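You operate a simulated robot arm through the tools that you are given. There is no shell and no other tool.

The job below is to be done with a simulated robot arm. You get a single attempt, and the scene is never put back.

TASK
Try the brass and steel fittings on the green peg, then the red, and sort them.
Fine: small red tray if one drops on to the red peg, else the small green tray.

The check looks at the end state, three seconds after you hand in, the way a careful person would. Anything else that was tipped, shoved, dropped, spilled or broken makes it a failure.

THE ROBOT
A 7-joint arm with a two-finger parallel gripper, fixed in place. Base frame: the origin is at the foot of the arm, x ahead of it, y to its left, z up. Lengths are in m, angles in degrees, forces in N, time in s.
Its first joint turns from -166.0 to 166.0 degrees. Payload 1.57 kg.
The TCP is the grasp point between the finger pads, 0.03 m short of the fingertips. In the tool frame z runs along the fingers and y along their closing line. Largest opening 0.11 m; finger width 0.024, thickness 0.012; the body of the gripper, 0.048 by 0.112 m, starts 0.078 m behind the TCP.
Orientation is told as [roll, pitch, yaw] about the base's x, y, z axes, in that order, counted from this pose: with the fingers straight down and closing along the base's y, the tool's x points along the base's -x, its y along +y and its z along -z.

THE INTERFACE
- The arm moves only by the tool arm_command. Its argument "series" is a list of rows, each an object of numbers (a shift or turn left out is 0, a gripper value left out holds the last): "x", "y", "z": the shift along the base's x, y, z in m; "rx", "ry", "rz": the turn, a rotation vector about the base's x, y, z in degrees. In form: [{"x": .., "y": .., "z": .., "rx": .., "ry": .., "rz": ..}, ...]. A call has 1 to 20 rows; each row shifts and turns the commanded pose from where the row before left it. "jaw" is the gripper command, from -1 (shut) to 1 (fully open), values between in proportion, set as the call begins (left out, the last holds). Each row takes 0.2 s and may step no farther than 0.05 m and 8.6 degrees from the row before; otherwise, or with a gripper value out of range, the whole call is refused. Where a pose cannot be reached the arm comes as near as it can. A force on the tool above 40 N (or 10 N above the force at the start of the call, whichever is more), or a blocked arm, ends the call early, and 0.2 s more pass. The fingers move at their own pace (about 0.108 m/s each) and stop on an object; they squeeze with about 30 N. The grip force told is the motor's: it shows also when the fingers shut on nothing. Time passes only in rows, and 0.2 s behind the last, so rows that do not move let the fingers close. The reply holds the time, the measured pose of the TCP, the force on the tool along the base axes, the opening and the grip force, in the units named above and with some noise, with the torque about the TCP (base axes, N m) and any sound that the robot's microphone picked up.
- Cameras (640 x 400 px; columns grow to the right, rows downward): "scene" is fixed at [0.0506, 0.5006, 1.5274]; the picture's right is [-0.33, -0.94, 0.00], its down [-0.76, 0.27, -0.59] and it looks along [0.56, -0.20, -0.81] (base axes); focal length 372 px, centre (320, 200). "wrist" rides on the gripper at [0.07, 0.016, -0.141] in the tool frame; the picture's right is [-0.23, 0.97, 0.00], its down [-0.85, -0.20, -0.48] and it looks along [-0.47, -0.11, 0.88] (tool axes); focal length 222 px, centre (320, 200). There is no depth. A picture from a camera that has moved, and an enlarged one, comes with that camera's place and axes in the base frame and with its lens.
- get_image(camera): a new picture of that camera. No time passes.
- raise_lower(by): slides the trunk up (or, below 0, down) by that many m; the arm rides with it, the base frame stays. It gives what a move gives, with no picture.
- enlarge(camera, box): a new picture of the part [left, top, right, bottom] of that camera's present view, enlarged. No time passes.
- sign_off(): hands the job in; it is judged then, once.

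Nothing tells you positions but the pictures and the camera data. Unless the task says otherwise, let go and move clear before handing in.

The tools are called by a JSON object that holds its "name" and its "arguments". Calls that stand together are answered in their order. arm_command: Moves the arm, as the interface text tells. Its arguments: {"type":"object","properties":{"series":{"type":"array","items":{"type":"object","properties":{"x":{"type":"number"},"y":{"type":"number"},"z":{"type":"number"},"rx":{"type":"number"},"ry":{"type":"number"},"rz":{"type":"number"}}}},"jaw":{"type":"number"}},"required":["series"]} The other tools are called the same way: raise_lower (by) slides the trunk up or down; get_image (camera) takes a picture; enlarge (camera, box) takes an enlarged picture of a part of a camera's view; sign_off () hands the job in.

At the start:

```text
t: 0.0
tcp_pos: [0.2785, 0.3513, 1.0821]
tcp_rot: [-0.6, -0.1, -1.0]
force: [0.1, -0.4, 0.9]
moment: [0.02, 0.0, -0.02]
width: 0.11
gripper_force: 0.0
trunk travel left (down, up): [-0.375, 0.235]
```

scene: 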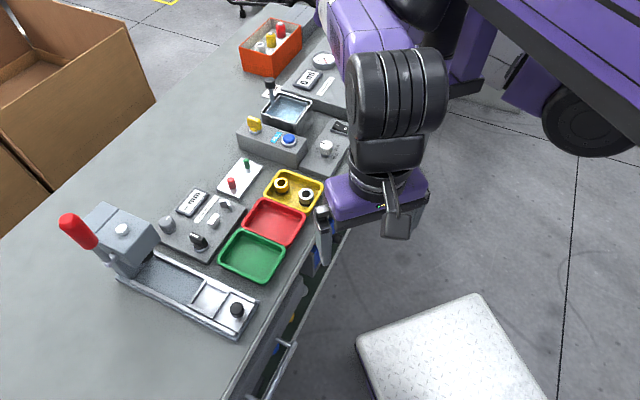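
wrist: 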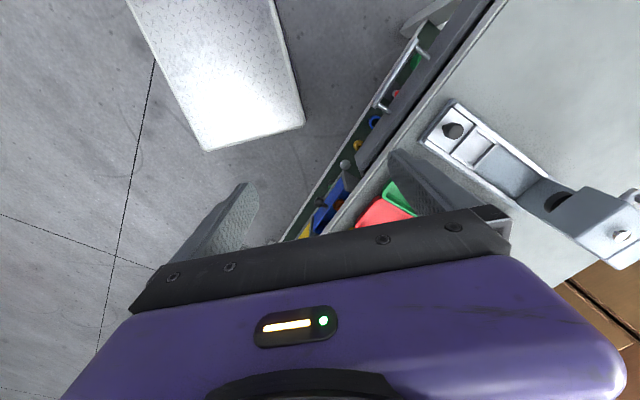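

I see a bench with a yellow tray holding ring fittings, small red and green trays, and a small plate with a red and a green peg. I'll take closer pictures before moving anything.

{"name": "enlarge", "arguments": {"camera": "scene", "box": [200, 140, 340, 290]}}

{"name": "enlarge", "arguments": {"camera": "scene", "box": [220, 0, 380, 180]}}

{"name": "enlarge", "arguments": {"camera": "scene", "box": [250, 160, 340, 216]}}

{"name": "enlarge", "arguments": {"camera": "scene", "box": [210, 150, 274, 210]}}

```text
2.67 times, centred on (270, 215) of scene
camera zoom: at [0.0506, 0.5006, 1.5274], right [-0.33, -0.94, 0.0], down [-0.76, 0.27, -0.59], along [0.56, -0.2, -0.81], focal length 992 px, centre (453, 160)
```

zoom: 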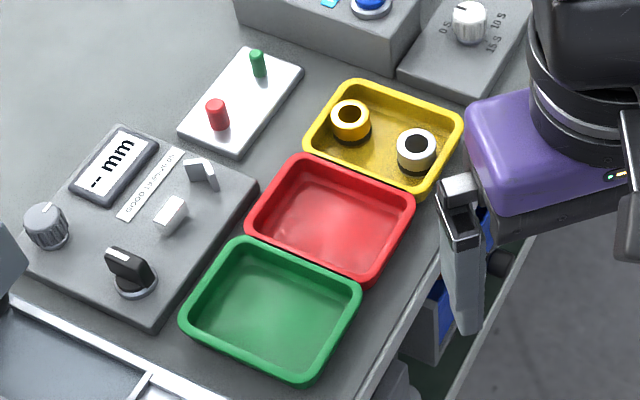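

```text
2.22 times, centred on (300, 90) of scene
camera zoom: at [0.0506, 0.5006, 1.5274], right [-0.33, -0.94, 0.0], down [-0.76, 0.27, -0.59], along [0.56, -0.2, -0.81], focal length 827 px, centre (364, 444)
```

zoom: 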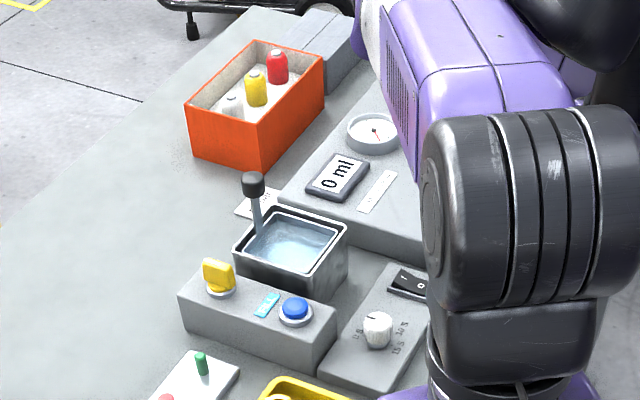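

```text
7.11 times, centred on (295, 188) of scene
camera zoom: at [0.0506, 0.5006, 1.5274], right [-0.33, -0.94, 0.0], down [-0.76, 0.27, -0.59], along [0.56, -0.2, -0.81], focal length 2645 px, centre (498, 285)
```

zoom: 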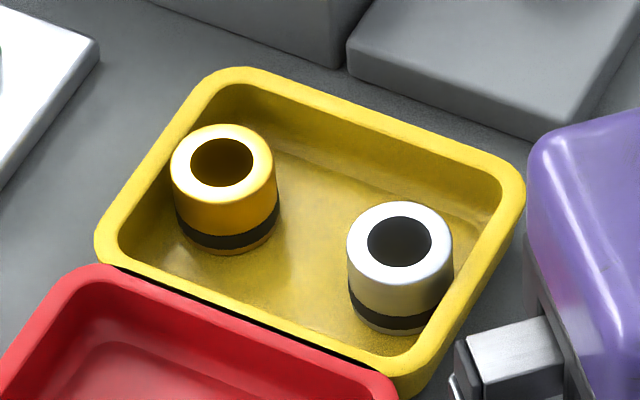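

```text
6.67 times, centred on (242, 180) of scene
camera zoom: at [0.0506, 0.5006, 1.5274], right [-0.33, -0.94, 0.0], down [-0.76, 0.27, -0.59], along [0.56, -0.2, -0.81], focal length 2480 px, centre (840, 333)
```

zoom: 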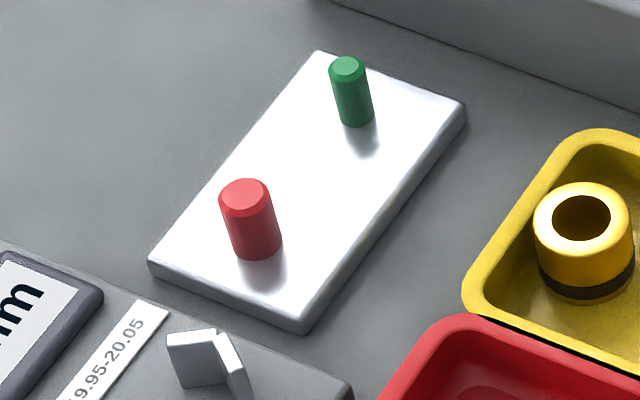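

The trays, ring fittings (brass on the left, steel on the right) and peg plate sit on a bench turned about 45° to the base, with its top at roughly z 0.8. I'll move the arm at its present height to get the wrist camera over the yellow tray and measure.

{"name": "arm_command", "arguments": {"series": [{"x": 0.04}, {"x": 0.04}, {"x": 0.04}, {"x": 0.04}, {"x": 0.04}, {}]}}

{"name": "get_image", "arguments": {"camera": "wrist"}}

{"name": "get_image", "arguments": {"camera": "scene"}}

```text
t: 1.4
tcp_pos: [0.4803, 0.3516, 1.0817]
tcp_rot: [-0.3, -0.3, -0.8]
force: [-0.6, 0.4, -0.3]
moment: [0.01, -0.01, -0.04]
width: 0.1101
gripper_force: 0.1
trunk travel left (down, up): [-0.375, 0.235]
```

```text
taken
camera wrist: at [0.4097, 0.3695, 1.2216], right [0.24, 0.97, -0.01], down [0.85, -0.21, 0.48], along [0.47, -0.12, -0.88], focal length 222 px, centre (320, 200)
```

wrist: 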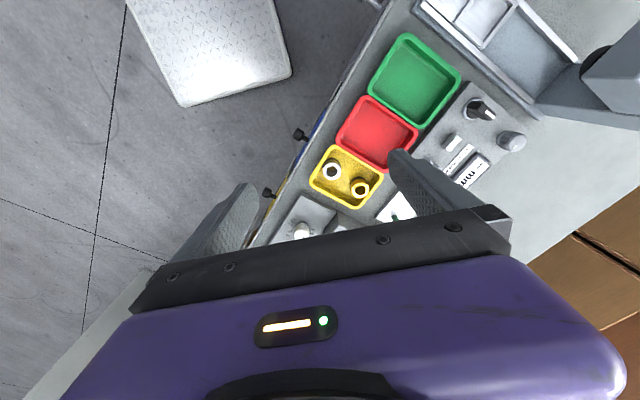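

```text
taken
```

scene: 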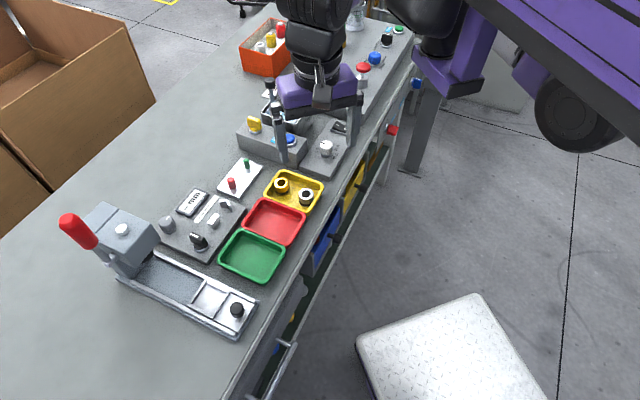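

The wrist camera now sees the yellow tray with both fittings, plus the red and green trays. I'll zoom in to triangulate them, and check the scene view for the pegs.

{"name": "enlarge", "arguments": {"camera": "wrist", "box": [290, 120, 420, 230]}}

{"name": "enlarge", "arguments": {"camera": "wrist", "box": [300, 20, 480, 220]}}

{"name": "enlarge", "arguments": {"camera": "scene", "box": [210, 145, 340, 225]}}

```text
3.64 times, centred on (355, 175) of wrist
camera zoom: at [0.4097, 0.3695, 1.2216], right [0.24, 0.97, -0.01], down [0.85, -0.21, 0.48], along [0.47, -0.12, -0.88], focal length 808 px, centre (193, 291)
```

zoom: 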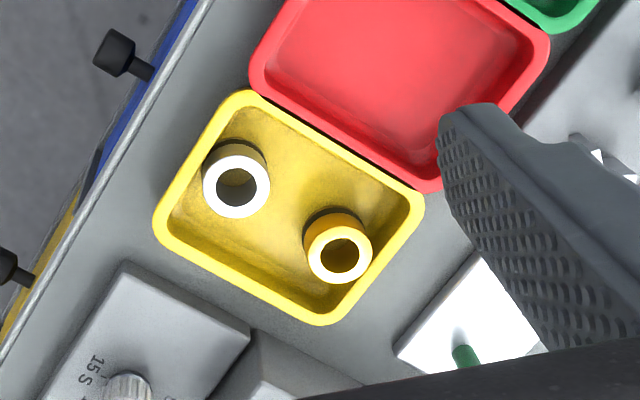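

```text
2.00 times, centred on (390, 120) of wrist
camera zoom: at [0.4097, 0.3695, 1.2216], right [0.24, 0.97, -0.01], down [0.85, -0.21, 0.48], along [0.47, -0.12, -0.88], focal length 444 px, centre (180, 360)
```

zoom: 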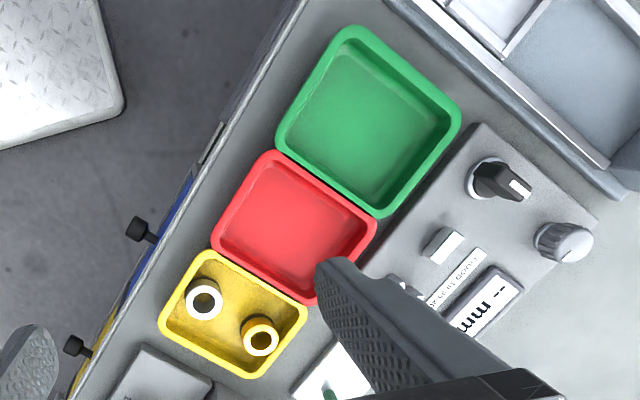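

```text
4.92 times, centred on (275, 185) of scene
camera zoom: at [0.0506, 0.5006, 1.5274], right [-0.33, -0.94, 0.0], down [-0.76, 0.27, -0.59], along [0.56, -0.2, -0.81], focal length 1831 px, centre (542, 274)
```

zoom: 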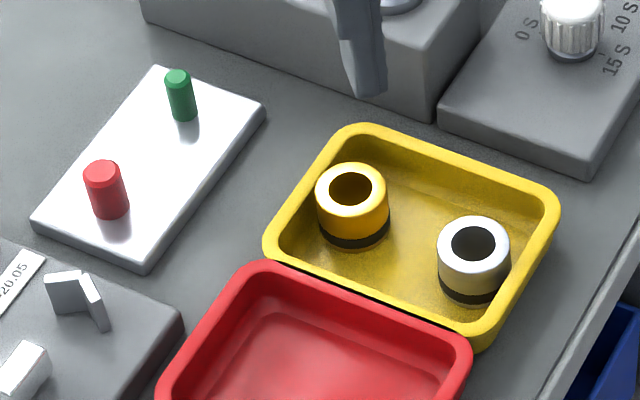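

Triangulating puts the brass fitting's top near (0.637, 0.397, 0.80) and the steel near (0.58, 0.35, 0.80). The yellow tray is turned about 45°. I'll yaw the gripper +45° so it closes across the short side of the tray, and come lower for a better look.

{"name": "arm_command", "arguments": {"series": [{"rz": 7.5, "x": 0.02}, {"rz": 7.5, "x": 0.02}, {"rz": 7.5, "x": 0.02}, {"rz": 7.5, "x": 0.02}, {"rz": 7.5, "x": 0.02}, {"rz": 7.5, "x": 0.02, "y": 0.01}, {"z": -0.03}, {"z": -0.03}, {"z": -0.03}, {"z": -0.03}, {}]}}

{"name": "get_image", "arguments": {"camera": "wrist"}}

{"name": "get_image", "arguments": {"camera": "scene"}}

```text
t: 3.8
tcp_pos: [0.5982, 0.3611, 0.9616]
tcp_rot: [-0.5, -0.1, 44.0]
force: [0.1, 1.4, -0.4]
moment: [0.01, -0.01, -0.02]
width: 0.11
gripper_force: 0.1
trunk travel left (down, up): [-0.375, 0.235]
```

```text
taken
camera wrist: at [0.5354, 0.3242, 1.1015], right [-0.51, 0.86, -0.01], down [0.75, 0.45, 0.48], along [0.42, 0.24, -0.88], focal length 222 px, centre (320, 200)
```

wrist: 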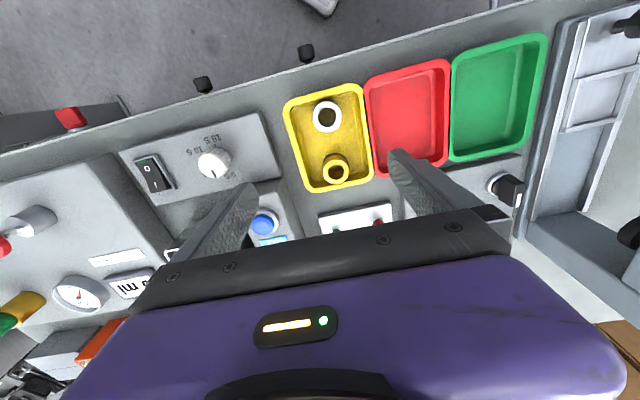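

```text
taken
```

scene: 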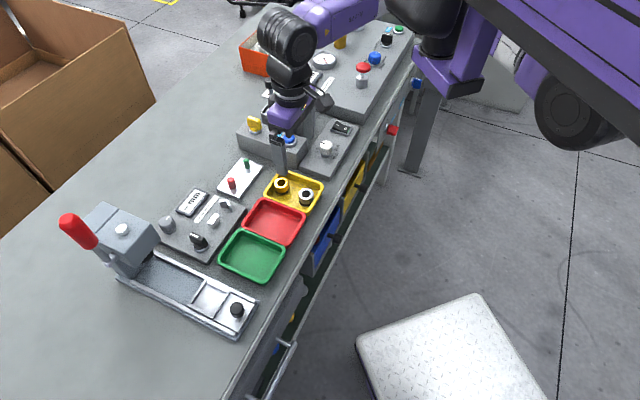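

The gripper is turned in line with the tray and is above it. I'll zoom the wrist view to refine the positions.

{"name": "enlarge", "arguments": {"camera": "wrist", "box": [275, 75, 385, 205]}}

{"name": "enlarge", "arguments": {"camera": "wrist", "box": [310, 150, 430, 240]}}

```text
3.08 times, centred on (330, 140) of wrist
camera zoom: at [0.5354, 0.3242, 1.1015], right [-0.51, 0.86, -0.01], down [0.75, 0.45, 0.48], along [0.42, 0.24, -0.88], focal length 684 px, centre (289, 385)
```

zoom: 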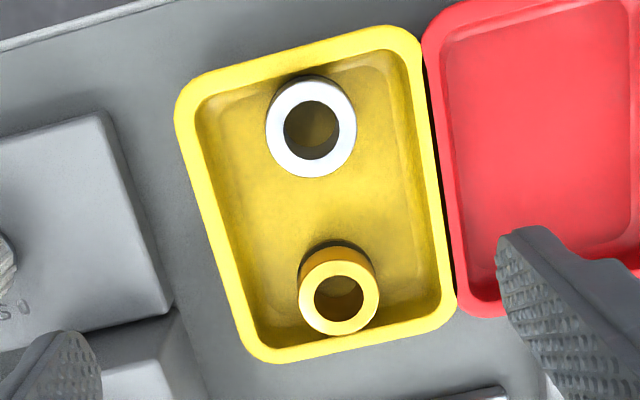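

```text
4.44 times, centred on (370, 195) of wrist
camera zoom: at [0.5354, 0.3242, 1.1015], right [-0.51, 0.86, -0.01], down [0.75, 0.45, 0.48], along [0.42, 0.24, -0.88], focal length 987 px, centre (98, 222)
```

zoom: 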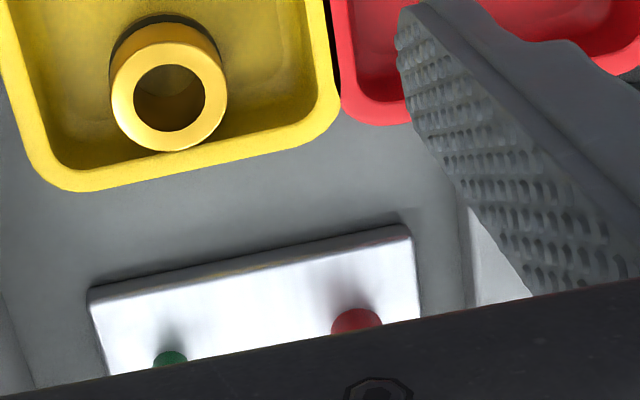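

The brass top is at about (0.620, 0.398, 0.82) and the steel top at about (0.566, 0.352, 0.82). I'll set a narrow opening (about 0.05), go above the brass with the fingertips still clear of it, and check alignment.

{"name": "arm_command", "arguments": {"series": [{"x": 0.011, "y": 0.018}, {"x": 0.011, "y": 0.019}, {"z": -0.03}, {"z": -0.03}, {"z": -0.025}, {}], "jaw": -0.09}}

{"name": "get_image", "arguments": {"camera": "wrist"}}

{"name": "enlarge", "arguments": {"camera": "scene", "box": [240, 120, 340, 220]}}

```text
t: 5.2
tcp_pos: [0.623, 0.3964, 0.8733]
tcp_rot: [-0.4, 0.0, 44.0]
force: [-0.3, 0.3, -0.2]
moment: [0.0, -0.04, 0.01]
width: 0.0503
gripper_force: 0.1
trunk travel left (down, up): [-0.375, 0.235]
```

```text
taken
camera wrist: at [0.5595, 0.3594, 1.0141], right [-0.51, 0.86, -0.01], down [0.75, 0.45, 0.48], along [0.42, 0.24, -0.88], focal length 222 px, centre (320, 200)
```

wrist: 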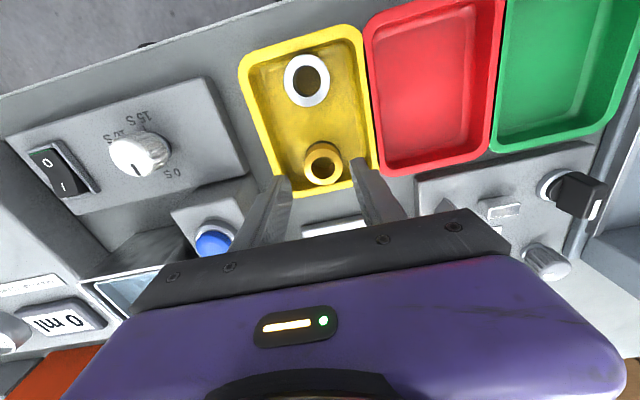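

```text
4.00 times, centred on (290, 170) of scene
camera zoom: at [0.0506, 0.5006, 1.5274], right [-0.33, -0.94, 0.0], down [-0.76, 0.27, -0.59], along [0.56, -0.2, -0.81], focal length 1488 px, centre (440, 320)
```

zoom: 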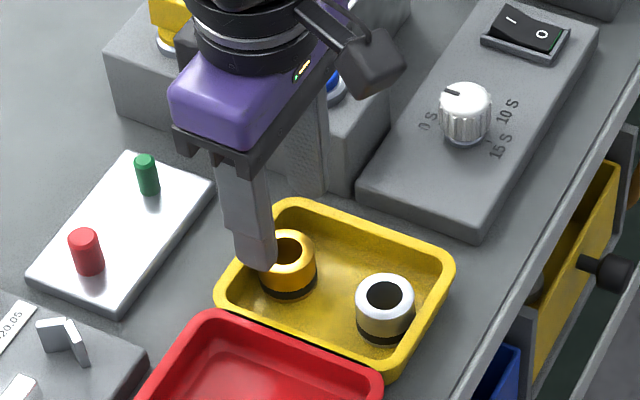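

The fingers hang just above and around the brass fitting. I'll zoom to measure the offset before going down.

{"name": "enlarge", "arguments": {"camera": "wrist", "box": [230, 20, 410, 230]}}

{"name": "enlarge", "arguments": {"camera": "wrist", "box": [260, 120, 400, 220]}}

```text
1.90 times, centred on (320, 125) of wrist
camera zoom: at [0.5595, 0.3594, 1.0141], right [-0.51, 0.86, -0.01], down [0.75, 0.45, 0.48], along [0.42, 0.24, -0.88], focal length 423 px, centre (320, 343)
```

zoom: 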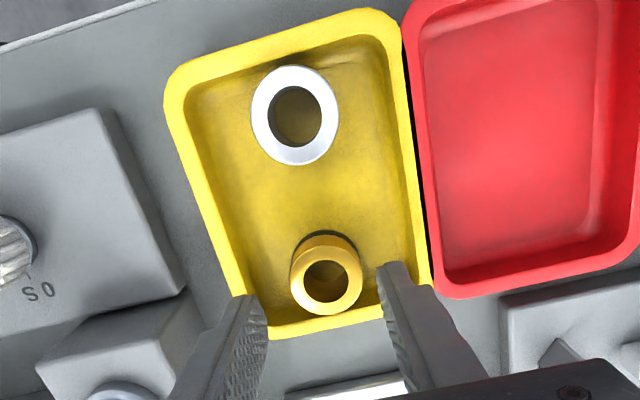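

```text
4.00 times, centred on (330, 170) of wrist
camera zoom: at [0.5595, 0.3594, 1.0141], right [-0.51, 0.86, -0.01], down [0.75, 0.45, 0.48], along [0.42, 0.24, -0.88], focal length 888 px, centre (280, 320)
```

zoom: 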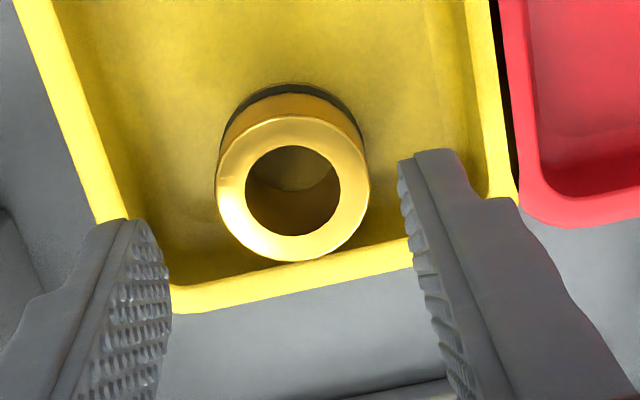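

The brass sits about 2 mm to the +y side of the finger midline, so I'll shift to centre it. Then I'll descend to tips about 7 mm above the tray floor and close.

{"name": "arm_command", "arguments": {"series": [{"x": -0.0008, "y": 0.002}, {"z": -0.015}, {"z": -0.015}, {"z": -0.015}, {}]}}

{"name": "enlarge", "arguments": {"camera": "wrist", "box": [240, 100, 400, 220]}}

{"name": "enlarge", "arguments": {"camera": "scene", "box": [250, 150, 340, 220]}}

```text
t: 6.4
tcp_pos: [0.6198, 0.4001, 0.8338]
tcp_rot: [-0.5, -0.1, 43.9]
force: [0.0, -0.4, 1.3]
moment: [-0.05, 0.0, 0.04]
width: 0.0505
gripper_force: 0.1
trunk travel left (down, up): [-0.375, 0.235]
```

```text
3.33 times, centred on (320, 160) of wrist
camera zoom: at [0.5571, 0.3628, 0.9726], right [-0.51, 0.86, -0.01], down [0.75, 0.45, 0.48], along [0.42, 0.24, -0.88], focal length 740 px, centre (320, 333)
```

zoom: 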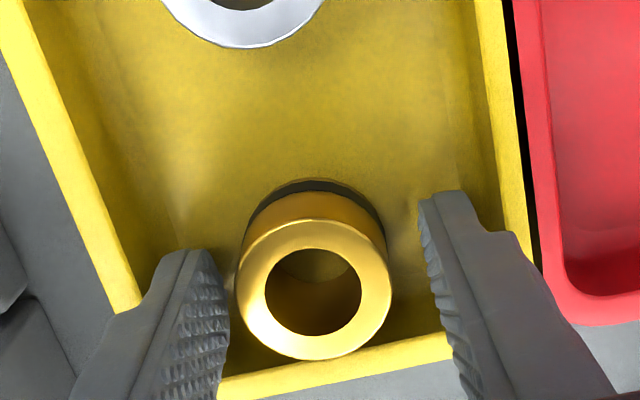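

```text
5.71 times, centred on (295, 185) of scene
camera zoom: at [0.0506, 0.5006, 1.5274], right [-0.33, -0.94, 0.0], down [-0.76, 0.27, -0.59], along [0.56, -0.2, -0.81], focal length 2126 px, centre (463, 286)
```

zoom: 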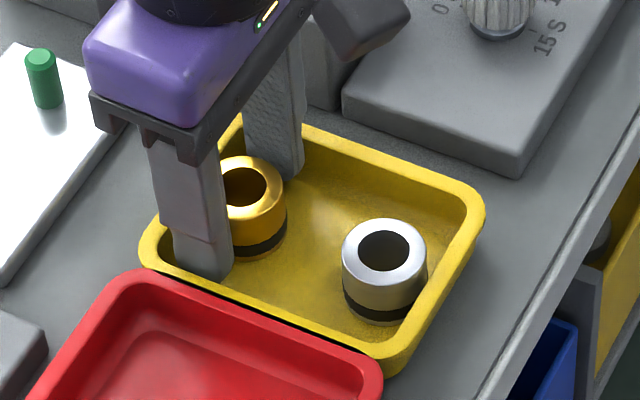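

The fingers straddle the brass fitting with the tips inside the tray. I'll make a small centring shift and close.

{"name": "arm_command", "arguments": {"series": [{"x": 0.0008, "y": -0.0012, "z": -0.002}, {}]}}

{"name": "arm_command", "arguments": {"series": [{}, {}, {}, {}], "jaw": -1}}

{"name": "enlarge", "arguments": {"camera": "wrist", "box": [240, 100, 400, 220]}}

```text
t: 7.0
tcp_pos: [0.6212, 0.3993, 0.8312]
tcp_rot: [-0.5, -0.1, 44.0]
force: [-0.4, 0.6, -0.1]
moment: [0.0, 0.03, 0.0]
width: 0.0498
gripper_force: 0.1
trunk travel left (down, up): [-0.375, 0.235]
```

```text
t: 8.0
tcp_pos: [0.6214, 0.3997, 0.8316]
tcp_rot: [-0.4, -0.3, 43.9]
force: [1.2, 0.0, 2.2]
moment: [0.01, 0.02, -0.01]
width: 0.0352
gripper_force: 30.0
trunk travel left (down, up): [-0.375, 0.235]
```

```text
3.33 times, centred on (320, 160) of wrist
camera zoom: at [0.5581, 0.3623, 0.9709], right [-0.51, 0.86, -0.01], down [0.75, 0.45, 0.48], along [0.42, 0.24, -0.88], focal length 740 px, centre (320, 333)
```

zoom: 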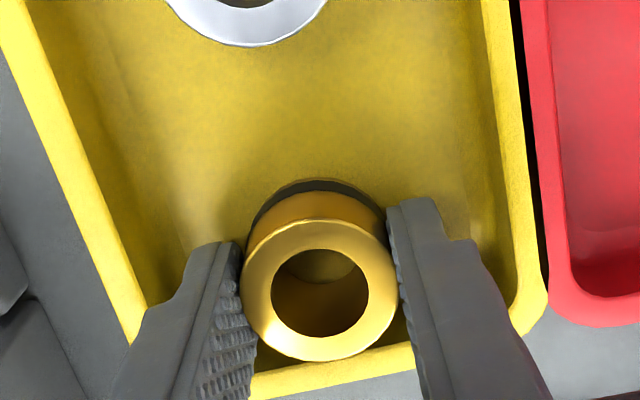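

The brass fitting is gripped (width 35 mm, grip 30 N). I'll lift it straight up and go to a spot just past the green peg, so the wrist camera can see both pegs beside the held fitting.

{"name": "arm_command", "arguments": {"series": [{"z": 0.02}, {"z": 0.03}, {"z": 0.03}, {"z": 0.03}, {"z": 0.03}, {"x": 0.026, "y": 0.02}, {"x": 0.026, "y": 0.02}, {"x": 0.026, "y": 0.02}, {"x": 0.026, "y": 0.02}, {"x": 0.026, "y": 0.02}, {}, {}]}}

{"name": "get_image", "arguments": {"camera": "wrist"}}

{"name": "get_image", "arguments": {"camera": "scene"}}

{"name": "enlarge", "arguments": {"camera": "wrist", "box": [260, 80, 420, 220]}}

```text
t: 10.6
tcp_pos: [0.7514, 0.4971, 0.9719]
tcp_rot: [-0.5, -0.1, 44.1]
force: [-1.0, 0.2, 0.5]
moment: [-0.05, -0.03, 0.0]
width: 0.0
gripper_force: 21.4
trunk travel left (down, up): [-0.375, 0.235]
```

```text
taken
camera wrist: at [0.6875, 0.4611, 1.1115], right [-0.51, 0.86, -0.01], down [0.75, 0.45, 0.48], along [0.42, 0.24, -0.88], focal length 222 px, centre (320, 200)
```

wrist: 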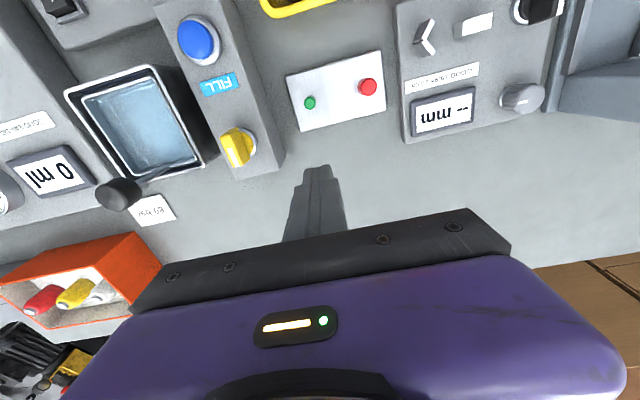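

```text
taken
```

scene: 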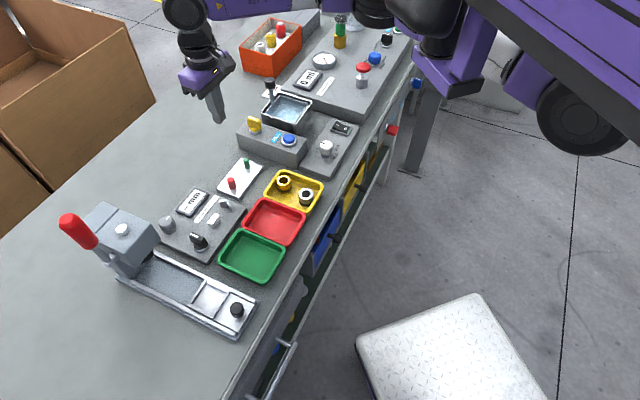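

```text
2.86 times, centred on (340, 150) of wrist
camera zoom: at [0.6875, 0.4611, 1.1115], right [-0.51, 0.86, -0.01], down [0.75, 0.45, 0.48], along [0.42, 0.24, -0.88], focal length 635 px, centre (263, 343)
```

zoom: 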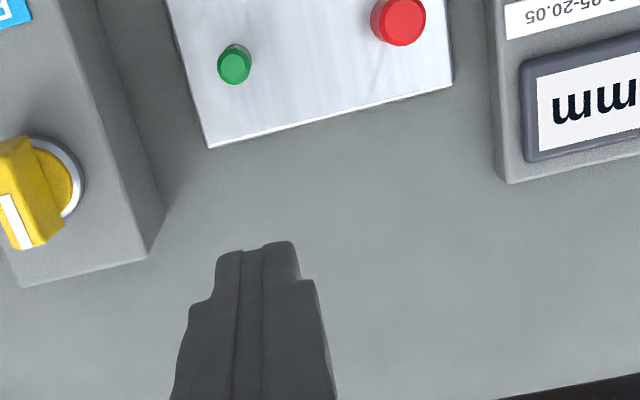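

The fitting slipped out: the gripper closed to 0 during the lift. In the scene view both fittings still seem to be in the yellow tray, so I'll look closely at them and use this view to locate the pegs.

{"name": "enlarge", "arguments": {"camera": "scene", "box": [255, 160, 335, 220]}}

{"name": "enlarge", "arguments": {"camera": "wrist", "box": [270, 30, 400, 150]}}

{"name": "enlarge", "arguments": {"camera": "scene", "box": [210, 150, 274, 210]}}

{"name": "enlarge", "arguments": {"camera": "scene", "box": [170, 60, 250, 130]}}

```text
6.67 times, centred on (295, 190) of scene
camera zoom: at [0.0506, 0.5006, 1.5274], right [-0.33, -0.94, 0.0], down [-0.76, 0.27, -0.59], along [0.56, -0.2, -0.81], focal length 2480 px, centre (487, 267)
```

zoom: 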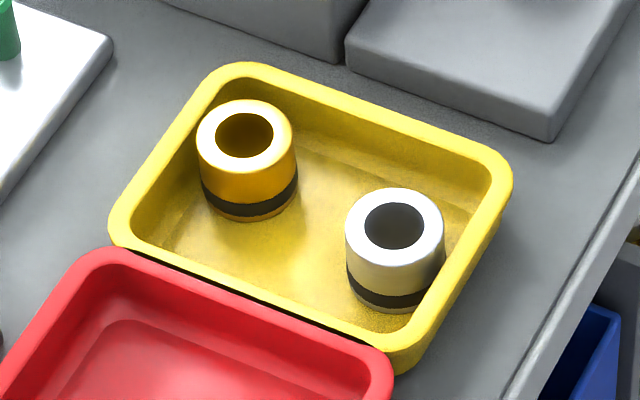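

```text
3.33 times, centred on (335, 90) of wrist
camera zoom: at [0.6875, 0.4611, 1.1115], right [-0.51, 0.86, -0.01], down [0.75, 0.45, 0.48], along [0.42, 0.24, -0.88], focal length 740 px, centre (270, 567)
```

zoom: 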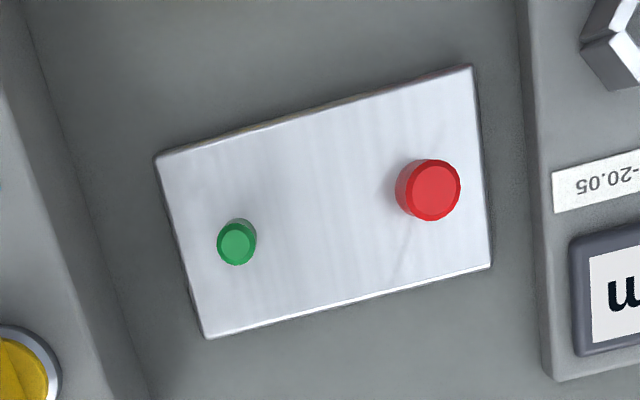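

```text
6.67 times, centred on (242, 180) of scene
camera zoom: at [0.0506, 0.5006, 1.5274], right [-0.33, -0.94, 0.0], down [-0.76, 0.27, -0.59], along [0.56, -0.2, -0.81], focal length 2480 px, centre (840, 333)
```

zoom: 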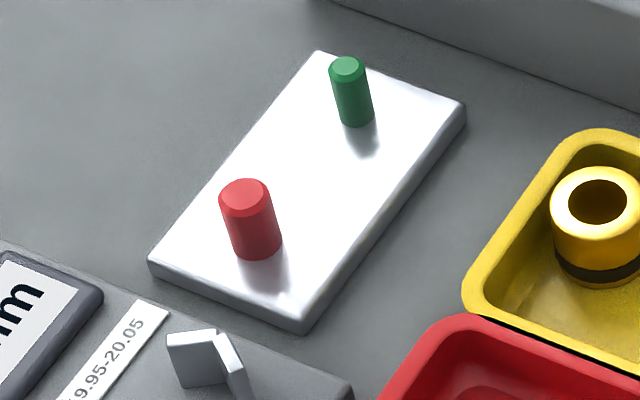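

```text
5.71 times, centred on (210, 95) of scene
camera zoom: at [0.0506, 0.5006, 1.5274], right [-0.33, -0.94, 0.0], down [-0.76, 0.27, -0.59], along [0.56, -0.2, -0.81], focal length 2126 px, centre (949, 800)
```

zoom: 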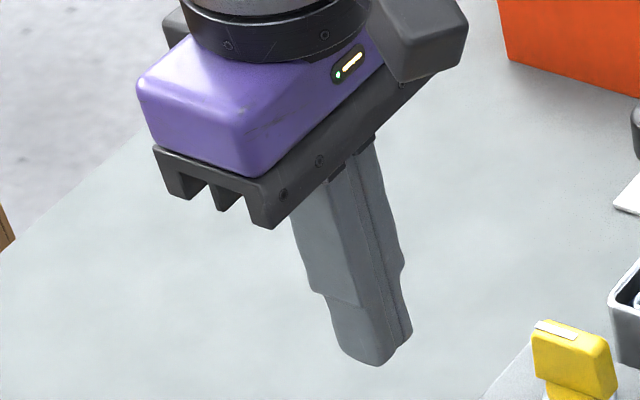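

Both fittings are upright in the yellow tray. The grip was too shallow (only the top ~16 mm of polished metal), and the brass has slid about 8 mm toward the −b side of the tray. I'll go back, nudge the brass to the tray centre with a shallow closing, then re-grip deeper on the dark band.

{"name": "arm_command", "arguments": {"series": [{"x": -0.0263, "y": -0.0202}, {"x": -0.0263, "y": -0.0202}, {"x": -0.0263, "y": -0.0202}, {"x": -0.0263, "y": -0.0202}, {"x": -0.0255, "y": -0.02}, {"z": -0.035}, {"z": -0.035}, {}, {}], "jaw": 0.12}}

{"name": "get_image", "arguments": {"camera": "wrist"}}

{"name": "enlarge", "arguments": {"camera": "wrist", "box": [220, 20, 420, 220]}}

{"name": "enlarge", "arguments": {"camera": "scene", "box": [255, 160, 335, 220]}}

```text
t: 12.6
tcp_pos: [0.618, 0.3986, 0.899]
tcp_rot: [-0.4, -0.2, 44.0]
force: [-0.5, -0.2, 0.1]
moment: [0.03, 0.0, 0.0]
width: 0.0616
gripper_force: 0.1
trunk travel left (down, up): [-0.375, 0.235]
```

```text
taken
camera wrist: at [0.5559, 0.3618, 1.0389], right [-0.51, 0.86, -0.01], down [0.75, 0.45, 0.48], along [0.42, 0.24, -0.88], focal length 222 px, centre (320, 200)
```

wrist: 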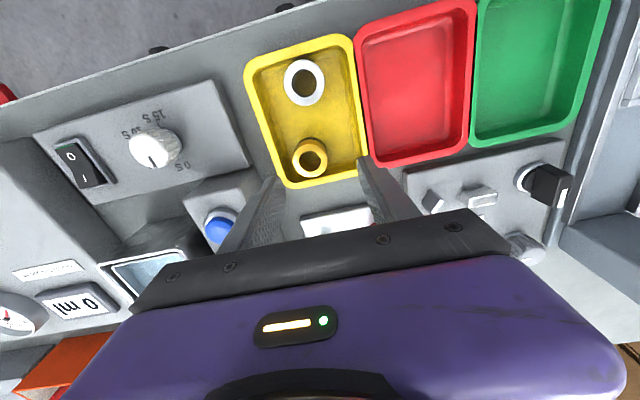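

```text
2.00 times, centred on (320, 120) of wrist
camera zoom: at [0.5559, 0.3618, 1.0389], right [-0.51, 0.86, -0.01], down [0.75, 0.45, 0.48], along [0.42, 0.24, -0.88], focal length 444 px, centre (320, 360)
```

zoom: 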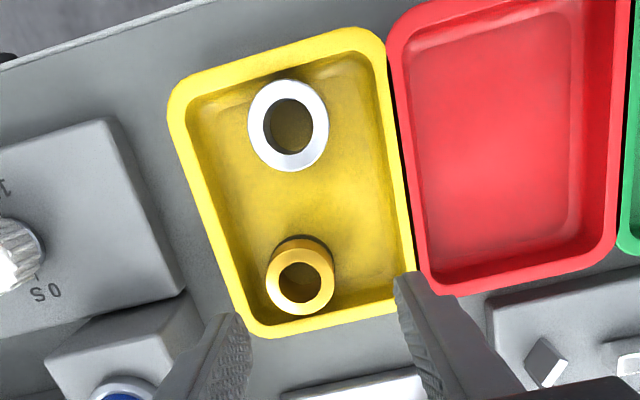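

```text
6.67 times, centred on (295, 190) of scene
camera zoom: at [0.0506, 0.5006, 1.5274], right [-0.33, -0.94, 0.0], down [-0.76, 0.27, -0.59], along [0.56, -0.2, -0.81], focal length 2480 px, centre (487, 267)
```

zoom: 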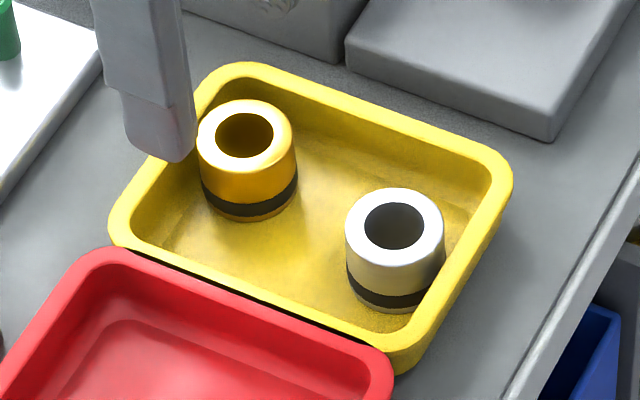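

The brass is about 10 mm to the −b side of the tool centre line, near the tray's centre along its length. I'll shift slightly and lower so the tips stay just above the rim, then check before closing gently to centre it.

{"name": "arm_command", "arguments": {"series": [{"x": 0.0014, "y": -0.0014}, {"z": -0.02}, {"z": -0.02}, {"z": -0.022}, {}, {}], "jaw": 0.1}}

{"name": "enlarge", "arguments": {"camera": "wrist", "box": [230, 90, 410, 230]}}

{"name": "enlarge", "arguments": {"camera": "scene", "box": [255, 150, 325, 210]}}

```text
t: 13.6
tcp_pos: [0.6202, 0.3969, 0.8479]
tcp_rot: [-0.5, -0.2, 44.1]
force: [-3.3, -5.0, 16.6]
moment: [-0.74, -0.2, -0.26]
width: 0.0614
gripper_force: 0.9
trunk travel left (down, up): [-0.375, 0.235]
stopped in row 5: the force on the tool passed its limit at 58 N (the readings are from after the stop); the commanded pose is now the measured one
```

```text
2.86 times, centred on (320, 160) of wrist
camera zoom: at [0.5565, 0.3604, 0.9873], right [-0.51, 0.86, -0.01], down [0.75, 0.45, 0.48], along [0.42, 0.24, -0.87], focal length 635 px, centre (320, 314)
```

zoom: 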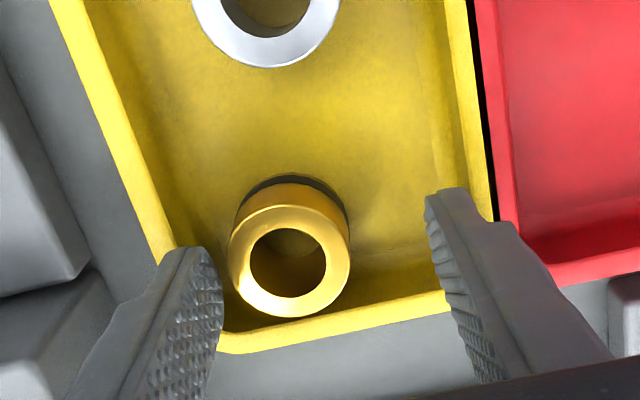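

```text
6.67 times, centred on (290, 180) of scene
camera zoom: at [0.0506, 0.5006, 1.5274], right [-0.33, -0.94, 0.0], down [-0.76, 0.27, -0.59], along [0.56, -0.2, -0.81], focal length 2480 px, centre (520, 333)
```

zoom: 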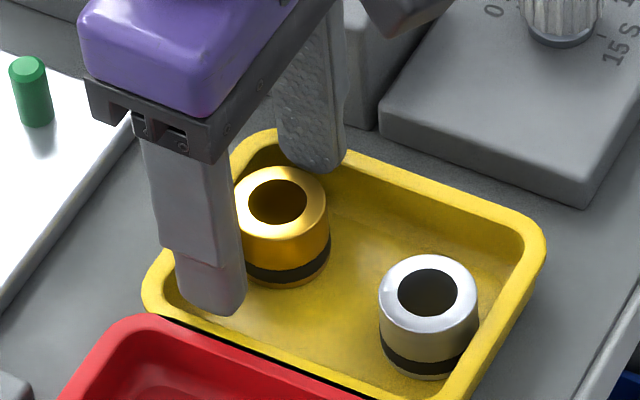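

The far finger touched the tray's rim (rim top is about z 0.817), but the pictures show the tray hasn't moved. I'll back off, narrow the opening, and reposition beside the brass on the tray's centre line. From there a partial close can nudge the fitting off the wall.

{"name": "arm_command", "arguments": {"series": [{"z": 0.02}, {"z": 0.02}, {}, {}], "jaw": -0.09}}

{"name": "arm_command", "arguments": {"series": [{"x": -0.0085, "y": -0.0077}, {"x": -0.0084, "y": -0.0076}, {}, {}]}}

{"name": "enlarge", "arguments": {"camera": "wrist", "box": [230, 50, 410, 230]}}

{"name": "enlarge", "arguments": {"camera": "scene", "box": [255, 150, 335, 220]}}

```text
t: 14.6
tcp_pos: [0.6206, 0.3977, 0.8847]
tcp_rot: [-0.5, -0.2, 44.1]
force: [0.1, -0.1, -0.2]
moment: [-0.01, -0.01, 0.06]
width: 0.0499
gripper_force: 0.2
trunk travel left (down, up): [-0.375, 0.235]
```

```text
t: 15.6
tcp_pos: [0.6029, 0.3824, 0.8879]
tcp_rot: [-0.4, -0.2, 44.0]
force: [-0.3, 0.6, -0.6]
moment: [-0.05, 0.0, 0.01]
width: 0.0499
gripper_force: 0.1
trunk travel left (down, up): [-0.375, 0.235]
```

```text
2.22 times, centred on (320, 140) of wrist
camera zoom: at [0.5405, 0.3448, 1.0266], right [-0.51, 0.86, -0.01], down [0.75, 0.45, 0.48], along [0.42, 0.24, -0.88], focal length 494 px, centre (320, 333)
```

zoom: 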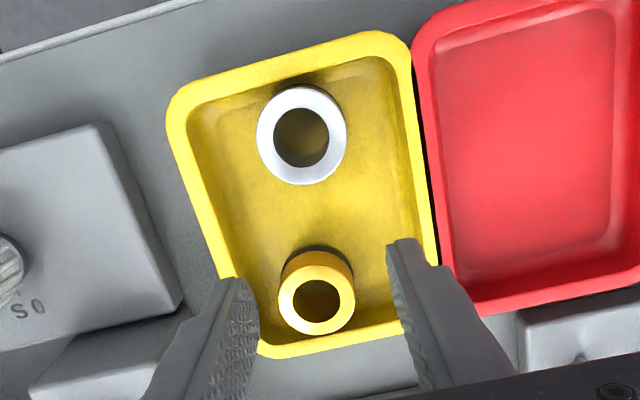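

```text
5.71 times, centred on (295, 185) of scene
camera zoom: at [0.0506, 0.5006, 1.5274], right [-0.33, -0.94, 0.0], down [-0.76, 0.27, -0.59], along [0.56, -0.2, -0.81], focal length 2126 px, centre (463, 286)
```

zoom: 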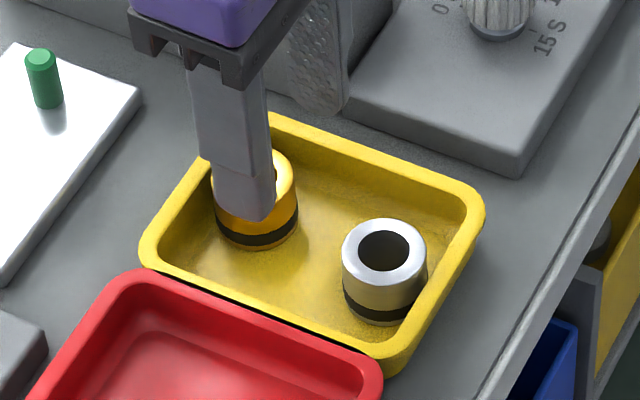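

The geometry looks right: the −b finger will go in beside the brass, toward the steel, on the tray's centre line. I'll lower in small steps.

{"name": "arm_command", "arguments": {"series": [{"z": -0.015}, {"z": -0.015}, {"z": -0.013}, {"z": -0.006}, {"z": -0.006}, {}]}}

{"name": "enlarge", "arguments": {"camera": "wrist", "box": [230, 90, 410, 230]}}

{"name": "enlarge", "arguments": {"camera": "scene", "box": [255, 150, 335, 220]}}

```text
t: 17.0
tcp_pos: [0.6046, 0.3811, 0.831]
tcp_rot: [-0.4, -0.1, 44.1]
force: [-0.3, -0.9, 0.3]
moment: [0.01, 0.01, 0.03]
width: 0.0502
gripper_force: 0.1
trunk travel left (down, up): [-0.375, 0.235]
```

```text
2.86 times, centred on (320, 160) of wrist
camera zoom: at [0.5414, 0.3447, 0.9707], right [-0.51, 0.86, -0.01], down [0.75, 0.45, 0.48], along [0.42, 0.24, -0.88], focal length 635 px, centre (320, 314)
```

zoom: 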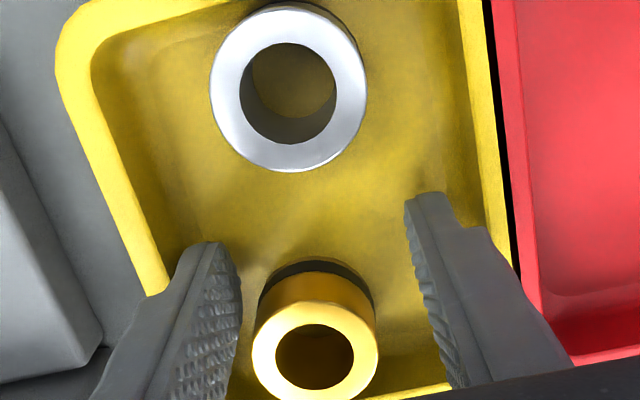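

```text
5.71 times, centred on (295, 185) of scene
camera zoom: at [0.0506, 0.5006, 1.5274], right [-0.33, -0.94, 0.0], down [-0.76, 0.27, -0.59], along [0.56, -0.2, -0.81], focal length 2126 px, centre (463, 286)
```

zoom: 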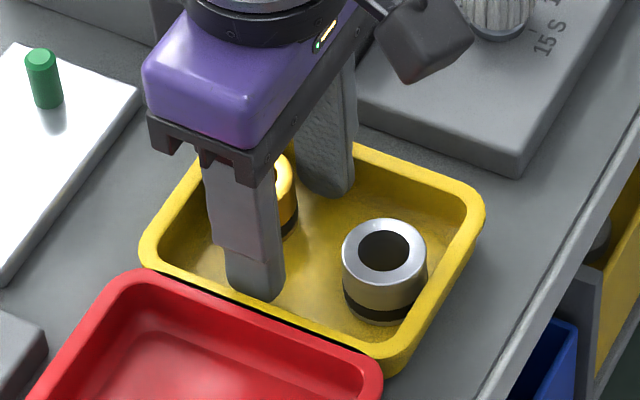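

The fingers are inside the tray with no contact. I'll partly close, without squeezing, to slide the brass toward the tray's centre line.

{"name": "arm_command", "arguments": {"series": [{}, {}, {}], "jaw": -0.25}}

{"name": "arm_command", "arguments": {"series": [{}, {}, {}], "jaw": -0.4}}

{"name": "enlarge", "arguments": {"camera": "wrist", "box": [230, 90, 410, 230]}}

{"name": "enlarge", "arguments": {"camera": "scene", "box": [255, 150, 335, 220]}}

```text
t: 17.8
tcp_pos: [0.605, 0.3819, 0.8298]
tcp_rot: [-0.5, -0.2, 44.1]
force: [0.0, 0.0, 0.1]
moment: [0.0, 0.03, 0.03]
width: 0.0412
gripper_force: 0.1
trunk travel left (down, up): [-0.375, 0.235]
```

```text
t: 18.6
tcp_pos: [0.6044, 0.3815, 0.8316]
tcp_rot: [-0.5, -0.2, 44.1]
force: [-0.5, -0.1, -0.1]
moment: [-0.03, -0.01, 0.0]
width: 0.0331
gripper_force: 0.3
trunk travel left (down, up): [-0.375, 0.235]
```

```text
2.86 times, centred on (320, 160) of wrist
camera zoom: at [0.5415, 0.3447, 0.9709], right [-0.51, 0.86, -0.01], down [0.75, 0.45, 0.48], along [0.42, 0.24, -0.88], focal length 635 px, centre (320, 314)
```

zoom: 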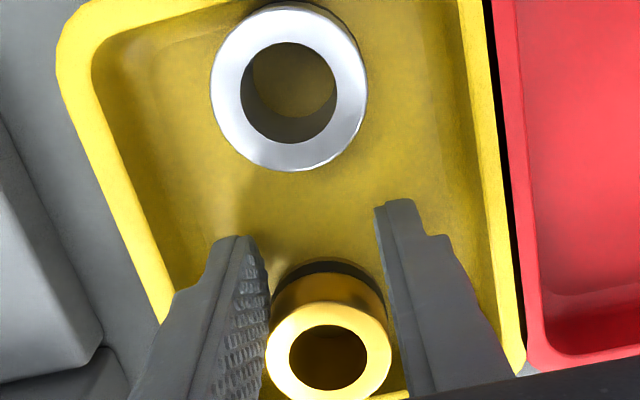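

```text
5.71 times, centred on (295, 185) of scene
camera zoom: at [0.0506, 0.5006, 1.5274], right [-0.33, -0.94, 0.0], down [-0.76, 0.27, -0.59], along [0.56, -0.2, -0.81], focal length 2126 px, centre (463, 286)
```

zoom: 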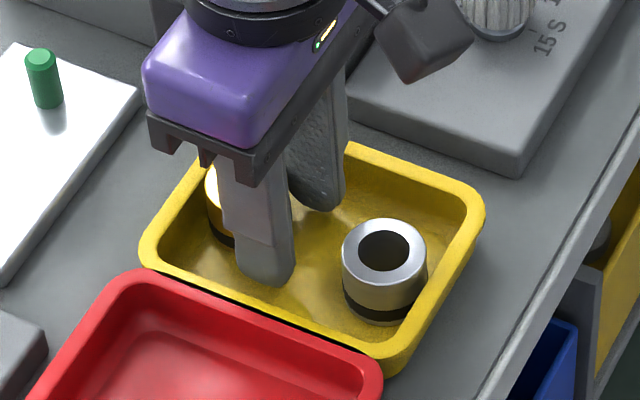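

The brass has moved about 4 mm the right way without being squeezed. I'll close slightly more, then open and lift clear.

{"name": "arm_command", "arguments": {"series": [{}, {}, {}], "jaw": -0.47}}

{"name": "enlarge", "arguments": {"camera": "wrist", "box": [230, 90, 410, 230]}}

```text
t: 19.4
tcp_pos: [0.603, 0.3822, 0.8317]
tcp_rot: [-0.4, -0.2, 44.0]
force: [-0.2, -0.9, 0.6]
moment: [0.0, -0.01, 0.01]
width: 0.0293
gripper_force: 0.1
trunk travel left (down, up): [-0.375, 0.235]
```

```text
2.86 times, centred on (320, 160) of wrist
camera zoom: at [0.5415, 0.3446, 0.9709], right [-0.51, 0.86, -0.01], down [0.75, 0.45, 0.48], along [0.42, 0.24, -0.88], focal length 635 px, centre (320, 314)
```

zoom: 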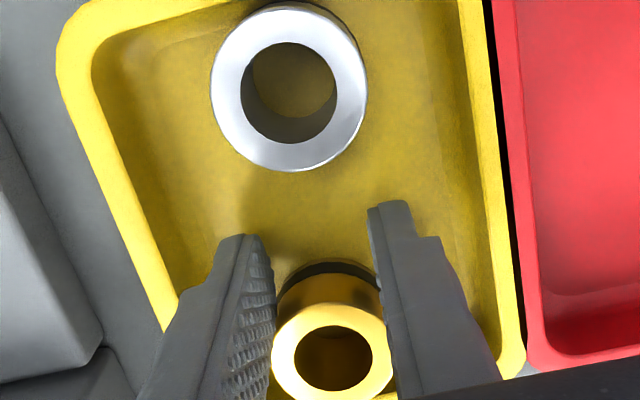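

The brass is now near (0.624, 0.397), with enough room for the finger beside it. I'll open, lift out, move over the brass centre, go down to the same depth as before, and check.

{"name": "arm_command", "arguments": {"series": [{}, {}], "jaw": -0.09}}

{"name": "arm_command", "arguments": {"series": [{"z": 0.015}, {"z": 0.015}, {"z": 0.01}, {"x": 0.0085, "y": 0.009}, {"x": 0.0085, "y": 0.009}, {}, {}]}}

{"name": "enlarge", "arguments": {"camera": "wrist", "box": [230, 90, 410, 230]}}

{"name": "enlarge", "arguments": {"camera": "scene", "box": [255, 150, 335, 220]}}

```text
t: 20.0
tcp_pos: [0.6043, 0.3819, 0.8313]
tcp_rot: [-0.6, -0.2, 43.9]
force: [0.6, -0.3, 1.0]
moment: [0.03, -0.01, -0.01]
width: 0.0499
gripper_force: 0.1
trunk travel left (down, up): [-0.375, 0.235]
```

```text
t: 21.6
tcp_pos: [0.6211, 0.4003, 0.8695]
tcp_rot: [-0.5, -0.2, 44.0]
force: [0.2, 0.6, -0.1]
moment: [0.0, 0.02, -0.02]
width: 0.0503
gripper_force: 0.0
trunk travel left (down, up): [-0.375, 0.235]
```

```text
2.86 times, centred on (320, 160) of wrist
camera zoom: at [0.5582, 0.363, 1.0097], right [-0.51, 0.86, -0.01], down [0.75, 0.45, 0.48], along [0.42, 0.24, -0.88], focal length 635 px, centre (320, 314)
```

zoom: 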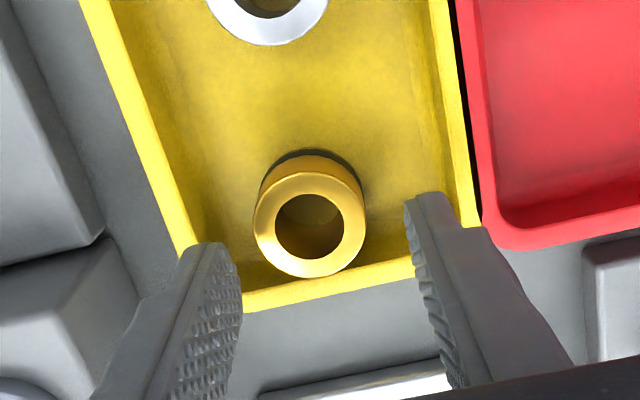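

```text
5.71 times, centred on (295, 185) of scene
camera zoom: at [0.0506, 0.5006, 1.5274], right [-0.33, -0.94, 0.0], down [-0.76, 0.27, -0.59], along [0.56, -0.2, -0.81], focal length 2126 px, centre (463, 286)
```

zoom: 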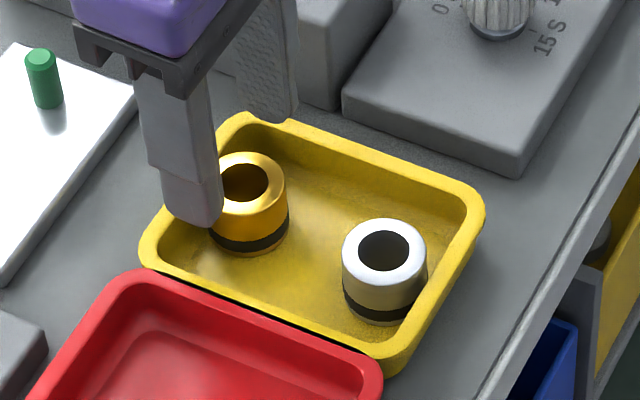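

The brass is about 3 mm to the −b side of the midline, within the opening. I'll descend in small steps to the earlier depth.

{"name": "arm_command", "arguments": {"series": [{"z": -0.012}, {"z": -0.012}, {"z": -0.01}, {"z": -0.006}, {}]}}

{"name": "enlarge", "arguments": {"camera": "wrist", "box": [250, 100, 390, 220]}}

```text
t: 22.8
tcp_pos: [0.6188, 0.3994, 0.8309]
tcp_rot: [-0.5, -0.3, 44.1]
force: [0.1, 0.7, -0.1]
moment: [-0.03, -0.01, -0.02]
width: 0.0503
gripper_force: 0.1
trunk travel left (down, up): [-0.375, 0.235]
```

```text
3.33 times, centred on (320, 160) of wrist
camera zoom: at [0.5567, 0.3624, 0.971], right [-0.51, 0.86, -0.01], down [0.75, 0.45, 0.48], along [0.42, 0.24, -0.88], focal length 740 px, centre (320, 333)
```

zoom: 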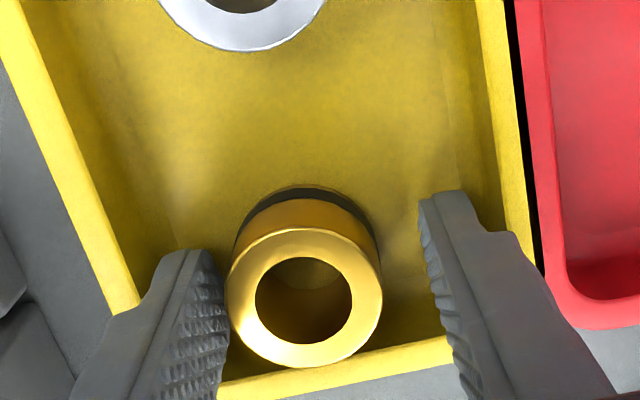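

No contact. I'll narrow the opening to about 0.040 to centre the brass without squeezing, then ease down toward the tray floor so the pads reach the dark band.

{"name": "arm_command", "arguments": {"series": [{}, {}, {}], "jaw": -0.26}}

{"name": "arm_command", "arguments": {"series": [{"z": -0.002}, {"z": -0.002}, {"z": -0.002}, {}]}}

{"name": "enlarge", "arguments": {"camera": "wrist", "box": [250, 100, 390, 220]}}

{"name": "enlarge", "arguments": {"camera": "scene", "box": [255, 150, 335, 220]}}

```text
t: 23.6
tcp_pos: [0.6204, 0.4001, 0.8306]
tcp_rot: [-0.5, -0.2, 44.0]
force: [0.7, -0.2, 0.1]
moment: [0.0, -0.01, 0.01]
width: 0.0408
gripper_force: 0.1
trunk travel left (down, up): [-0.375, 0.235]
```

```text
t: 24.6
tcp_pos: [0.62, 0.3995, 0.8254]
tcp_rot: [-0.5, -0.2, 44.1]
force: [-0.2, -0.6, -0.2]
moment: [0.02, 0.02, 0.02]
width: 0.0405
gripper_force: 0.1
trunk travel left (down, up): [-0.375, 0.235]
```

```text
3.33 times, centred on (320, 160) of wrist
camera zoom: at [0.5578, 0.3625, 0.9648], right [-0.51, 0.86, -0.01], down [0.75, 0.45, 0.48], along [0.42, 0.24, -0.88], focal length 740 px, centre (320, 333)
```

zoom: 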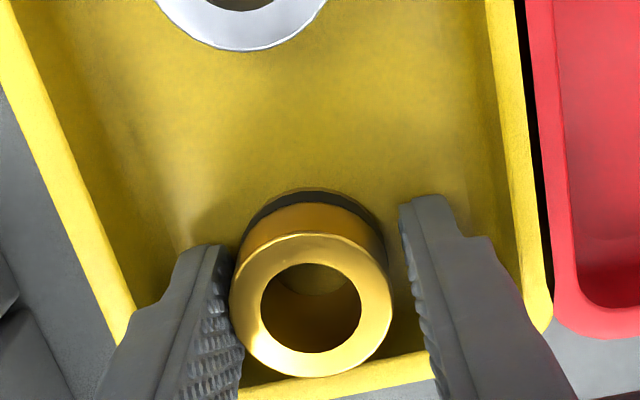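

```text
5.71 times, centred on (295, 185) of scene
camera zoom: at [0.0506, 0.5006, 1.5274], right [-0.33, -0.94, 0.0], down [-0.76, 0.27, -0.59], along [0.56, -0.2, -0.81], focal length 2126 px, centre (463, 286)
```

zoom: 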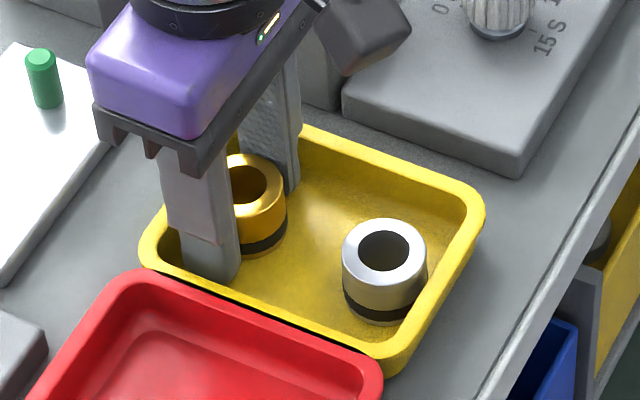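

No contact at tip height about 0.795. I'll shift about 2 mm along the tray to centre on the fitting, ease down 3 mm more and close.

{"name": "arm_command", "arguments": {"series": [{"x": 0.0014, "y": 0.0014}, {"z": -0.0015}, {"z": -0.0015}, {}]}}

{"name": "arm_command", "arguments": {"series": [{}, {}, {}, {}], "jaw": -1}}

{"name": "enlarge", "arguments": {"camera": "wrist", "box": [250, 100, 390, 220]}}

```text
t: 25.6
tcp_pos: [0.6208, 0.4018, 0.8238]
tcp_rot: [-0.5, -0.4, 44.0]
force: [-2.5, -4.2, 26.8]
moment: [0.17, 0.79, 0.07]
width: 0.0399
gripper_force: 0.0
trunk travel left (down, up): [-0.375, 0.235]
```

```text
t: 26.6
tcp_pos: [0.6192, 0.404, 0.8249]
tcp_rot: [-0.1, -0.4, 44.1]
force: [-13.9, 10.6, 29.7]
moment: [0.54, 1.13, -0.13]
width: 0.0346
gripper_force: 30.2
trunk travel left (down, up): [-0.375, 0.235]
```

```text
3.33 times, centred on (320, 160) of wrist
camera zoom: at [0.5573, 0.3659, 0.9639], right [-0.51, 0.86, 0.0], down [0.75, 0.45, 0.48], along [0.42, 0.25, -0.87], focal length 740 px, centre (320, 333)
```

zoom: 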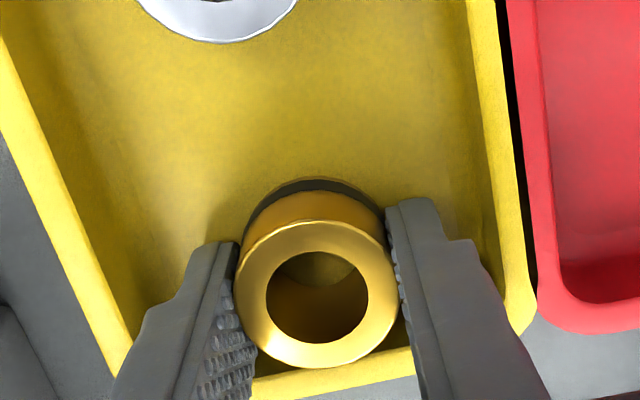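

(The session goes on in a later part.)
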